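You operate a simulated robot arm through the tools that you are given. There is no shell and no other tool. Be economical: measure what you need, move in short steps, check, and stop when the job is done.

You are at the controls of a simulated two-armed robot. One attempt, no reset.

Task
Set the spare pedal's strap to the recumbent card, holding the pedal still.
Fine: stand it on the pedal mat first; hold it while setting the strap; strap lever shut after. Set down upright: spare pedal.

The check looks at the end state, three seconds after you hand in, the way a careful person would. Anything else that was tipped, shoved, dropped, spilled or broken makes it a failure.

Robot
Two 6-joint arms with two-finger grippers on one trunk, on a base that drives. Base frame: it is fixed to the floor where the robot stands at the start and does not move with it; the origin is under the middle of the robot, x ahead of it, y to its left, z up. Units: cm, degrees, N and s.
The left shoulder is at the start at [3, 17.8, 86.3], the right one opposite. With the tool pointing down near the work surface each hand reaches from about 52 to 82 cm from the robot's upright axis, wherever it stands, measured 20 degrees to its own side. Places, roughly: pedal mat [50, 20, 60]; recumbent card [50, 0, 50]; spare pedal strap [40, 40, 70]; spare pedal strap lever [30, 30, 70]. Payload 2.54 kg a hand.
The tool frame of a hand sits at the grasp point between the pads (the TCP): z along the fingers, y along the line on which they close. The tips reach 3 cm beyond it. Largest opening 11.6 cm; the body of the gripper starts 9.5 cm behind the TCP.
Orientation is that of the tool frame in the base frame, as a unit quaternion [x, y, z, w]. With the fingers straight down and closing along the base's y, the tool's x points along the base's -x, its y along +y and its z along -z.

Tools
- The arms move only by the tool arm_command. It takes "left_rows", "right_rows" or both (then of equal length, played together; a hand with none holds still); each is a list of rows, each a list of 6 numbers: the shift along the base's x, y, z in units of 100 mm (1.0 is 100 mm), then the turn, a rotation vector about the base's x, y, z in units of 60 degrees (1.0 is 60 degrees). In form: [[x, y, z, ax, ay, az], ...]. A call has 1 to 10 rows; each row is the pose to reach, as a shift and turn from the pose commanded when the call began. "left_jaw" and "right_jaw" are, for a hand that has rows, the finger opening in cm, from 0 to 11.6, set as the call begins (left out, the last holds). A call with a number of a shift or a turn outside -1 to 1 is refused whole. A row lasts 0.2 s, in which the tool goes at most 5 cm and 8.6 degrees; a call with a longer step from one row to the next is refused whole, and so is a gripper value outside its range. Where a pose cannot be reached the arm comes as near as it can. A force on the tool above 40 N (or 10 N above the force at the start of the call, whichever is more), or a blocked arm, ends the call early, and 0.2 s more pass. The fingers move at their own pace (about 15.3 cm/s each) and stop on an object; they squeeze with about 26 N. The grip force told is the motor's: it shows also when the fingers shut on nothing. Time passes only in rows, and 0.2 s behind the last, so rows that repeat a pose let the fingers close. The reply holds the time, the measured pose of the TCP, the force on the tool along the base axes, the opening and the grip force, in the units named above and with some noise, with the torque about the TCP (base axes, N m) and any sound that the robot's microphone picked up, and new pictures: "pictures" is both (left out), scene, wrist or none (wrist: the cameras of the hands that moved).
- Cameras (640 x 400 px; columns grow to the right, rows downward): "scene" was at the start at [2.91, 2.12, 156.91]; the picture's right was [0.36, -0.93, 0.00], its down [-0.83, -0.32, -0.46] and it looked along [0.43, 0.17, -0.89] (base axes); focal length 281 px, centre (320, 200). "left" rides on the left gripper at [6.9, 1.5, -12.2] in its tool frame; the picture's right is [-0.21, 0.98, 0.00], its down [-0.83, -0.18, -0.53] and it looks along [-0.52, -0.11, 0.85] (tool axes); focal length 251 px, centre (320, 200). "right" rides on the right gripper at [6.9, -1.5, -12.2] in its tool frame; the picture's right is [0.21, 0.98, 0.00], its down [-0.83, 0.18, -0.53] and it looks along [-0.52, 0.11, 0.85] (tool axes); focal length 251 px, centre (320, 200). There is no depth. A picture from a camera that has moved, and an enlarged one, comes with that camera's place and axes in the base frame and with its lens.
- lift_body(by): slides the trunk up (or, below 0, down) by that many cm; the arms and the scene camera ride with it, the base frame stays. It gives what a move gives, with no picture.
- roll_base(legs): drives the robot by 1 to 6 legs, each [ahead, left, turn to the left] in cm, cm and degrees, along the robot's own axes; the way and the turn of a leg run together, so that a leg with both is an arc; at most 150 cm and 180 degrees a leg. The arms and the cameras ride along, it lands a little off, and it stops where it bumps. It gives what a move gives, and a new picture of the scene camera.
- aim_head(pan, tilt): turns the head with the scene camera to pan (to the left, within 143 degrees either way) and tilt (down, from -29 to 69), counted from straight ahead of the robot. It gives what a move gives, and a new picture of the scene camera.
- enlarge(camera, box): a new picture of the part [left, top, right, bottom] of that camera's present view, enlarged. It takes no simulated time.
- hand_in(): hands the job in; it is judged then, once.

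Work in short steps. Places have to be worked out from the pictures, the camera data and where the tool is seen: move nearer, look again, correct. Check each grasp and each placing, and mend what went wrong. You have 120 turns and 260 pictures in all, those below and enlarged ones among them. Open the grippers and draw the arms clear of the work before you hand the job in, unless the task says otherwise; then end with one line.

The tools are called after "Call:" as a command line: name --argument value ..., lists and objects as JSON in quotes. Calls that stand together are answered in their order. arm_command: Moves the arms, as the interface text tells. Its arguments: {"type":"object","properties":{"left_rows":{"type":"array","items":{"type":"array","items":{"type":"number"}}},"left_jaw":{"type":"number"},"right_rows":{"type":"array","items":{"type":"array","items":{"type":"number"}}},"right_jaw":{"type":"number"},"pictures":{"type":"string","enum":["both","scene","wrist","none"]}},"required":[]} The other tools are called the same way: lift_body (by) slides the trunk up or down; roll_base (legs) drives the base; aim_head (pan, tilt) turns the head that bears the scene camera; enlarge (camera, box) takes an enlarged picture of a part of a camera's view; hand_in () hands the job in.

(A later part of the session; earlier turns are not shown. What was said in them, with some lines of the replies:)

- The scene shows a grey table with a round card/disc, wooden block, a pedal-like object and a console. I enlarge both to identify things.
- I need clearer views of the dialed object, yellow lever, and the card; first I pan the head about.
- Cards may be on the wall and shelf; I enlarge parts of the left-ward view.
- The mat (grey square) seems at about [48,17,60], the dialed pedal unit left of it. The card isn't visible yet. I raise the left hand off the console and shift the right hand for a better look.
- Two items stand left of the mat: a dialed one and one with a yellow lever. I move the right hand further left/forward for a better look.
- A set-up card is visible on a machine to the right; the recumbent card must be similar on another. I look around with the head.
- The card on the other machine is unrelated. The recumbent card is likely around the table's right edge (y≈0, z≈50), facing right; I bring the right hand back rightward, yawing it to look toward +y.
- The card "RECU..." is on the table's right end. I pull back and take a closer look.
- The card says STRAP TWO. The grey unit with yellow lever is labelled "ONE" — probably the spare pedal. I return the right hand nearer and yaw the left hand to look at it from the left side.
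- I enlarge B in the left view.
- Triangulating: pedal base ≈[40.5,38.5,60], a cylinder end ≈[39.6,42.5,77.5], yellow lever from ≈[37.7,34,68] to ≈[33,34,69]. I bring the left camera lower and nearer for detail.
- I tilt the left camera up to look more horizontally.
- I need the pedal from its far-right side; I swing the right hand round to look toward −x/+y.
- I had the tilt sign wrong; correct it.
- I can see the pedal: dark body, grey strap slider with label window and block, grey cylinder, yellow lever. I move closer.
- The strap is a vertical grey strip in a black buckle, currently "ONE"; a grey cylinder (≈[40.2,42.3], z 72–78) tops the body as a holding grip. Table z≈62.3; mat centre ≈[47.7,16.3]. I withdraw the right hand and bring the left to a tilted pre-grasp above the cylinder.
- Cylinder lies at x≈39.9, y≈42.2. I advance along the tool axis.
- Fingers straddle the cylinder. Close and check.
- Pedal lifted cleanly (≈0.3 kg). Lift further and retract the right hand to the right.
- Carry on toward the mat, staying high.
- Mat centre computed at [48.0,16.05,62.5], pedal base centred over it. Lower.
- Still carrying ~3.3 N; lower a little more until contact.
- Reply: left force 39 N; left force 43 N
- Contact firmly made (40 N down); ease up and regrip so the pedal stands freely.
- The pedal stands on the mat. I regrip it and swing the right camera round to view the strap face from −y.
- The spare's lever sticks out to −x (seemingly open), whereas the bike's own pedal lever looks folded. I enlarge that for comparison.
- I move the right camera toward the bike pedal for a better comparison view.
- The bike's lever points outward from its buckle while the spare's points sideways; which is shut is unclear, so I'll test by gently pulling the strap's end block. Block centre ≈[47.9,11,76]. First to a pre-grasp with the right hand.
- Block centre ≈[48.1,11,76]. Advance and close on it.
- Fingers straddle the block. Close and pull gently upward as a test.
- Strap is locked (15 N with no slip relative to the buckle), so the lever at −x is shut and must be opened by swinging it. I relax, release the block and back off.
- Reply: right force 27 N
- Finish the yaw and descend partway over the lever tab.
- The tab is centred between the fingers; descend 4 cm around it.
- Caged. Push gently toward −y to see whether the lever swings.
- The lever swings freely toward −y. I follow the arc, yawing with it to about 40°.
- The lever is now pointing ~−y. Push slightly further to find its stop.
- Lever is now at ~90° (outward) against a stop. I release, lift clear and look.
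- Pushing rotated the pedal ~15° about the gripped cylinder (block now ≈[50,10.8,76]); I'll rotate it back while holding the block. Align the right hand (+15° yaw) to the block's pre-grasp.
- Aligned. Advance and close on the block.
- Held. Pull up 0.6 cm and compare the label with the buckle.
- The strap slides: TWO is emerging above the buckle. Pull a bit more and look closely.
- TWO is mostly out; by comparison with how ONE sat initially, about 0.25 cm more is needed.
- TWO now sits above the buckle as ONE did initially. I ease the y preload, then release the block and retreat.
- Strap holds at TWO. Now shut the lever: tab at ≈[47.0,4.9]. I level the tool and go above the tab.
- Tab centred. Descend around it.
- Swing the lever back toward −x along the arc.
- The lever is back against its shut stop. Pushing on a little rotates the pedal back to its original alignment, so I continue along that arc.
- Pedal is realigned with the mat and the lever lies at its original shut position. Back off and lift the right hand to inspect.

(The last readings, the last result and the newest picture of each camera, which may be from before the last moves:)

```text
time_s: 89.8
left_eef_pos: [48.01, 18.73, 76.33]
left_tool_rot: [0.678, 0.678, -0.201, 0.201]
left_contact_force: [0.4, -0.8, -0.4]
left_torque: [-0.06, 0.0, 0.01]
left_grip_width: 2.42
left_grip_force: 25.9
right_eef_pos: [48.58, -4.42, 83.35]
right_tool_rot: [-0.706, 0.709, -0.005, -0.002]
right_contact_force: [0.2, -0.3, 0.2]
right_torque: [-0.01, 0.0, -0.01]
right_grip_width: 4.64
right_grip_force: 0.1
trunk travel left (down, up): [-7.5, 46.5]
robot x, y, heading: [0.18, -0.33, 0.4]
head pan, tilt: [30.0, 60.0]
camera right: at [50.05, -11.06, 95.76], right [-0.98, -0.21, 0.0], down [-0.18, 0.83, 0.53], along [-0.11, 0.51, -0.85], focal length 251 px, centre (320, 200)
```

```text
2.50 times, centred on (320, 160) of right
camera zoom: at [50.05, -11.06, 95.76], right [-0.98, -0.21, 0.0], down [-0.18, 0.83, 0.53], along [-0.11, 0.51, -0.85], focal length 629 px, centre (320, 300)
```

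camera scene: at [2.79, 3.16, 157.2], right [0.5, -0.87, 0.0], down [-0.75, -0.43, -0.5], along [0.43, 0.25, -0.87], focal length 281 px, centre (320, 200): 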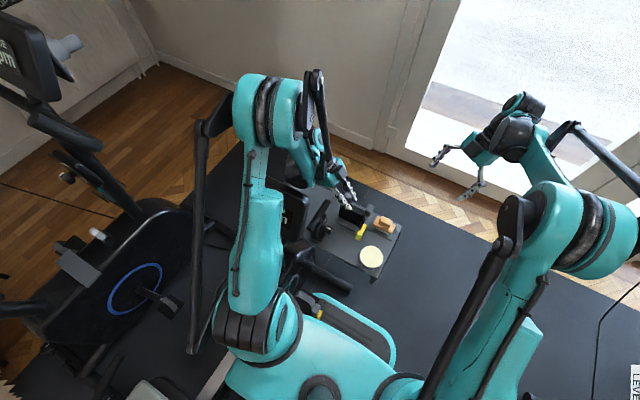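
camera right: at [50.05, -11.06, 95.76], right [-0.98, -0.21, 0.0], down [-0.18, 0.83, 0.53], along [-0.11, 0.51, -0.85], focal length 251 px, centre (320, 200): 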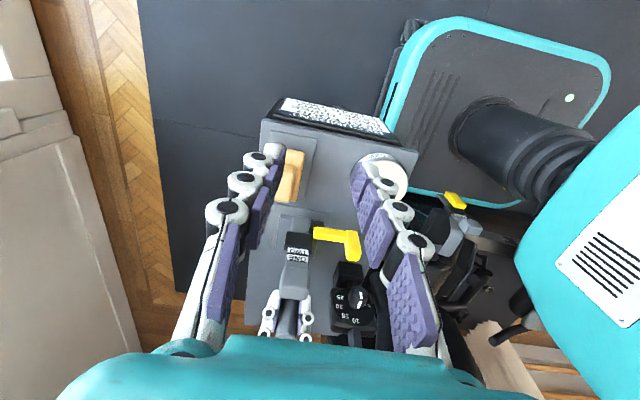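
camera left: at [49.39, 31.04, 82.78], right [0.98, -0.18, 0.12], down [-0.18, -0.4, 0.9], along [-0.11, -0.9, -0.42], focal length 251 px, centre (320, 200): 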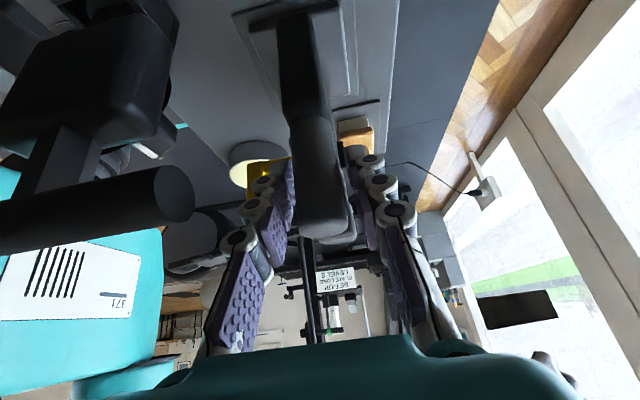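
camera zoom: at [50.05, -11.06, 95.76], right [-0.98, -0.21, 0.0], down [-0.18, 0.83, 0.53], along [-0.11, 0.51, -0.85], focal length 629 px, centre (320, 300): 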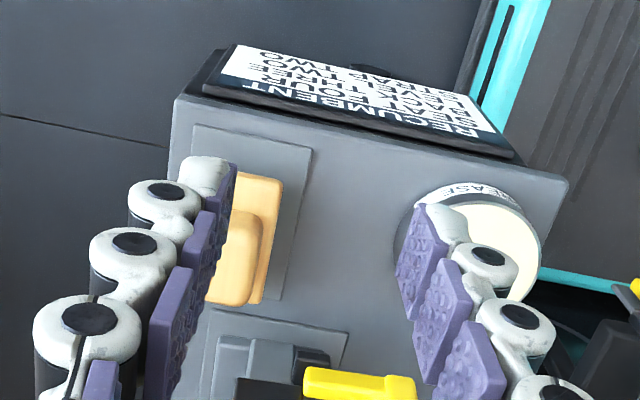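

Call:
enlarge --camera "right" --box '[250, 190, 390, 320]'

```text
3.08 times, centred on (320, 255) of right
camera zoom: at [50.05, -11.06, 95.76], right [-0.98, -0.21, 0.0], down [-0.18, 0.83, 0.53], along [-0.11, 0.51, -0.85], focal length 774 px, centre (320, 31)
```

zoom: 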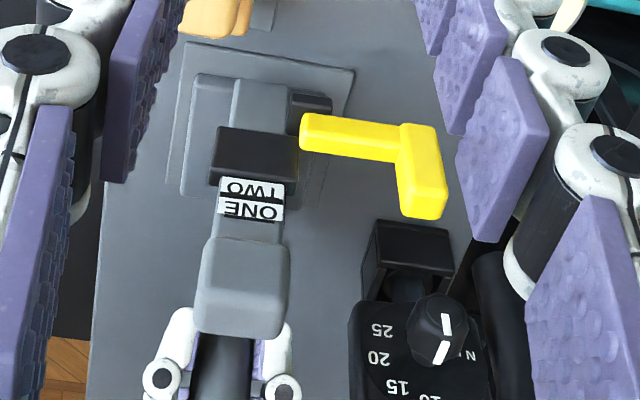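

Strap reads TWO and the lever is shut as originally. Release with the left hand and back off along its tool axis.

Call:
arm_command --left_rows '[[0, 0, 0, 0, 0, 0], [0, 0, 0, 0, 0, 0], [0, 0.1, 0.16, 0, 0, 0], [0, 0.22, 0.34, 0, 0, 0], [0, 0.38, 0.6, 0, 0, 0], [0, 0.5, 0.9, 0, 0, 0]]' --left_jaw 4.2 --pictures "none"

Call:
arm_command --left_rows '[[0, 0.2, 0.1, 0, 0, 0], [0, 0.5, 0.2, 0, 0, 0], [0, 0.8, 0.3, 0, 0, 0], [0, 1.0, 0.3, 0, 0, 0]]' --right_rows '[[0, -0.2, 0.2, 0, 0, 0], [0, -0.4, 0.4, 0, 0, 0], [0, -0.6, 0.5, 0, 0, 0], [0, -0.8, 0.5, 0, 0, 0]]' --pictures "both"

Call:
enlarge --camera "scene" --box '[300, 180, 400, 260]'

Call:
enlarge --camera "right" --box '[240, 180, 400, 340]'

```text
time_s: 91.2
left_eef_pos: [47.93, 23.56, 85.24]
left_tool_rot: [0.678, 0.678, -0.201, 0.201]
left_contact_force: [0.3, -0.2, 0.0]
left_torque: [0.02, -0.01, 0.0]
left_grip_width: 4.19
left_grip_force: 0.1
right_eef_pos: [48.67, -4.3, 83.36]
right_tool_rot: [-0.704, 0.71, -0.006, -0.001]
right_contact_force: [-0.3, 0.4, 0.4]
right_torque: [0.02, 0.02, -0.01]
right_grip_width: 4.6
right_grip_force: 0.0
trunk travel left (down, up): [-7.5, 46.5]
robot x, y, heading: [-0.41, 0.07, 0.0]
head pan, tilt: [30.0, 60.0]
```

```text
time_s: 92.2
left_eef_pos: [47.92, 33.82, 88.36]
left_tool_rot: [0.678, 0.678, -0.201, 0.202]
left_contact_force: [0.4, -0.5, -0.1]
left_torque: [-0.03, -0.02, -0.01]
left_grip_width: 4.21
left_grip_force: 0.1
right_eef_pos: [48.76, -12.37, 88.34]
right_tool_rot: [-0.704, 0.71, -0.005, -0.001]
right_contact_force: [0.1, 0.0, -0.1]
right_torque: [-0.06, 0.02, -0.01]
right_grip_width: 4.61
right_grip_force: 0.1
trunk travel left (down, up): [-7.5, 46.5]
robot x, y, heading: [-0.0, -0.23, 0.2]
head pan, tilt: [30.0, 60.0]
camera scene: at [2.77, 3.18, 157.2], right [0.5, -0.87, 0.0], down [-0.75, -0.43, -0.5], along [0.43, 0.25, -0.87], focal length 281 px, centre (320, 200)
camera right: at [50.09, -19.06, 100.71], right [-0.98, -0.21, 0.0], down [-0.18, 0.83, 0.53], along [-0.11, 0.51, -0.85], focal length 251 px, centre (320, 200)
camera left: at [49.36, 46.18, 94.87], right [0.98, -0.18, 0.12], down [-0.18, -0.4, 0.9], along [-0.11, -0.9, -0.42], focal length 251 px, centre (320, 200)
```

scene: 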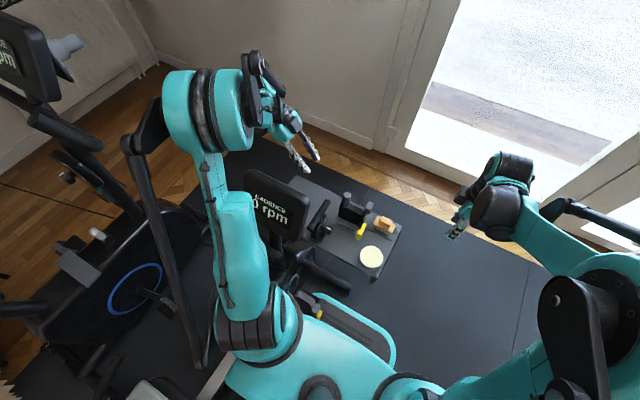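
right: 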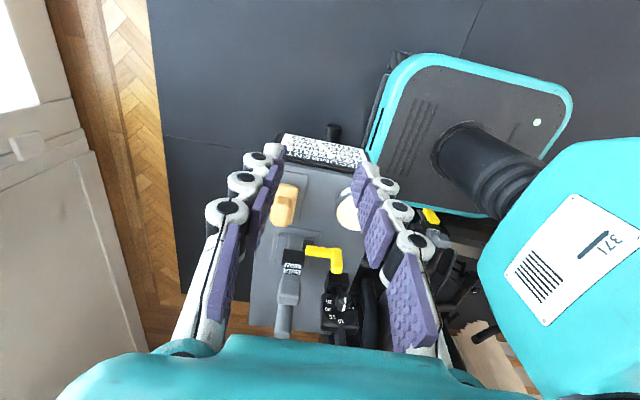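
left: 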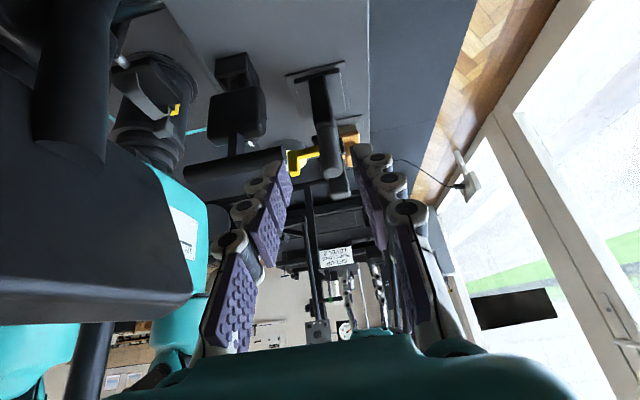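

```text
5.00 times, centred on (350, 220) of scene
camera zoom: at [2.77, 3.18, 157.2], right [0.5, -0.87, 0.0], down [-0.75, -0.43, -0.5], along [0.43, 0.25, -0.87], focal length 1405 px, centre (170, 100)
```

zoom: 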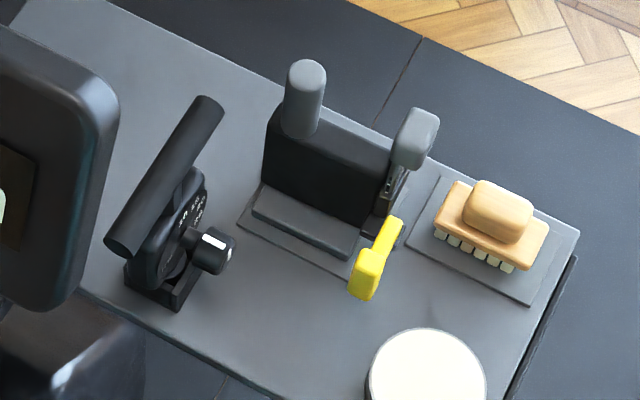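

```text
2.50 times, centred on (320, 260) of right
camera zoom: at [50.09, -19.06, 100.71], right [-0.98, -0.21, 0.0], down [-0.18, 0.83, 0.53], along [-0.11, 0.51, -0.85], focal length 629 px, centre (320, 50)
```

zoom: 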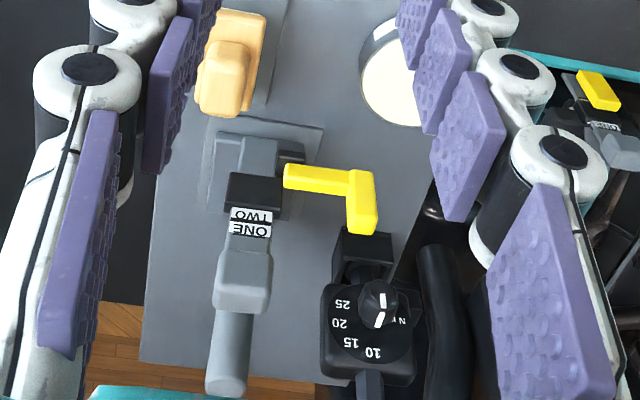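

Pedal stands upright on the mat, strap at TWO, lever shut; nothing else disturbed. Draw both arms further clear with open grippers.

Call:
arm_command --left_rows '[[0, 0.4, 0.1, 0, 0, 0], [0, 0.8, 0.2, 0, 0, 0], [0, 1.0, 0.3, 0, 0, 0]]' --right_rows '[[0, -0.3, 0.1, 0, 0, 0], [0, -0.6, 0.2, 0, 0, 0], [0, -0.8, 0.3, 0, 0, 0]]' --left_jaw 10 --right_jaw 10 --pictures "scene"

```text
time_s: 93.0
left_eef_pos: [48.01, 43.46, 91.42]
left_tool_rot: [0.678, 0.677, -0.201, 0.201]
left_contact_force: [0.1, 0.4, 0.3]
left_torque: [-0.01, 0.03, 0.01]
left_grip_width: 10.05
left_grip_force: 0.1
right_eef_pos: [48.79, -20.24, 91.39]
right_tool_rot: [-0.705, 0.709, -0.005, -0.001]
right_contact_force: [0.0, -0.4, -0.7]
right_torque: [0.04, 0.05, 0.0]
right_grip_width: 9.99
right_grip_force: 0.1
trunk travel left (down, up): [-7.5, 46.5]
robot x, y, heading: [0.01, -0.19, -0.4]
head pan, tilt: [30.0, 60.0]
camera scene: at [2.73, 3.16, 157.2], right [0.5, -0.87, 0.0], down [-0.75, -0.43, -0.5], along [0.43, 0.25, -0.87], focal length 281 px, centre (320, 200)
```

scene: 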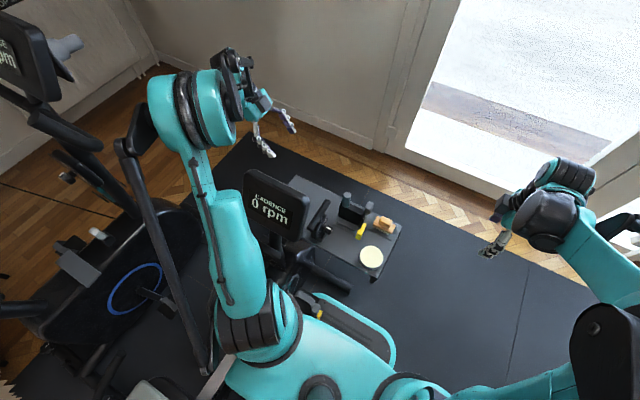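

All clear; handing in.

Call:
hand_in

```text
The job is handed in.
```

The spare pedal stands upright on the pedal mat with its strap at TWO, as the recumbent card says, and its lever shut. It was held while I set the strap, though it turned about 15° in the grip when I opened the lever; I turned it back. Both arms are clear with grippers open, and I saw nothing else disturbed.
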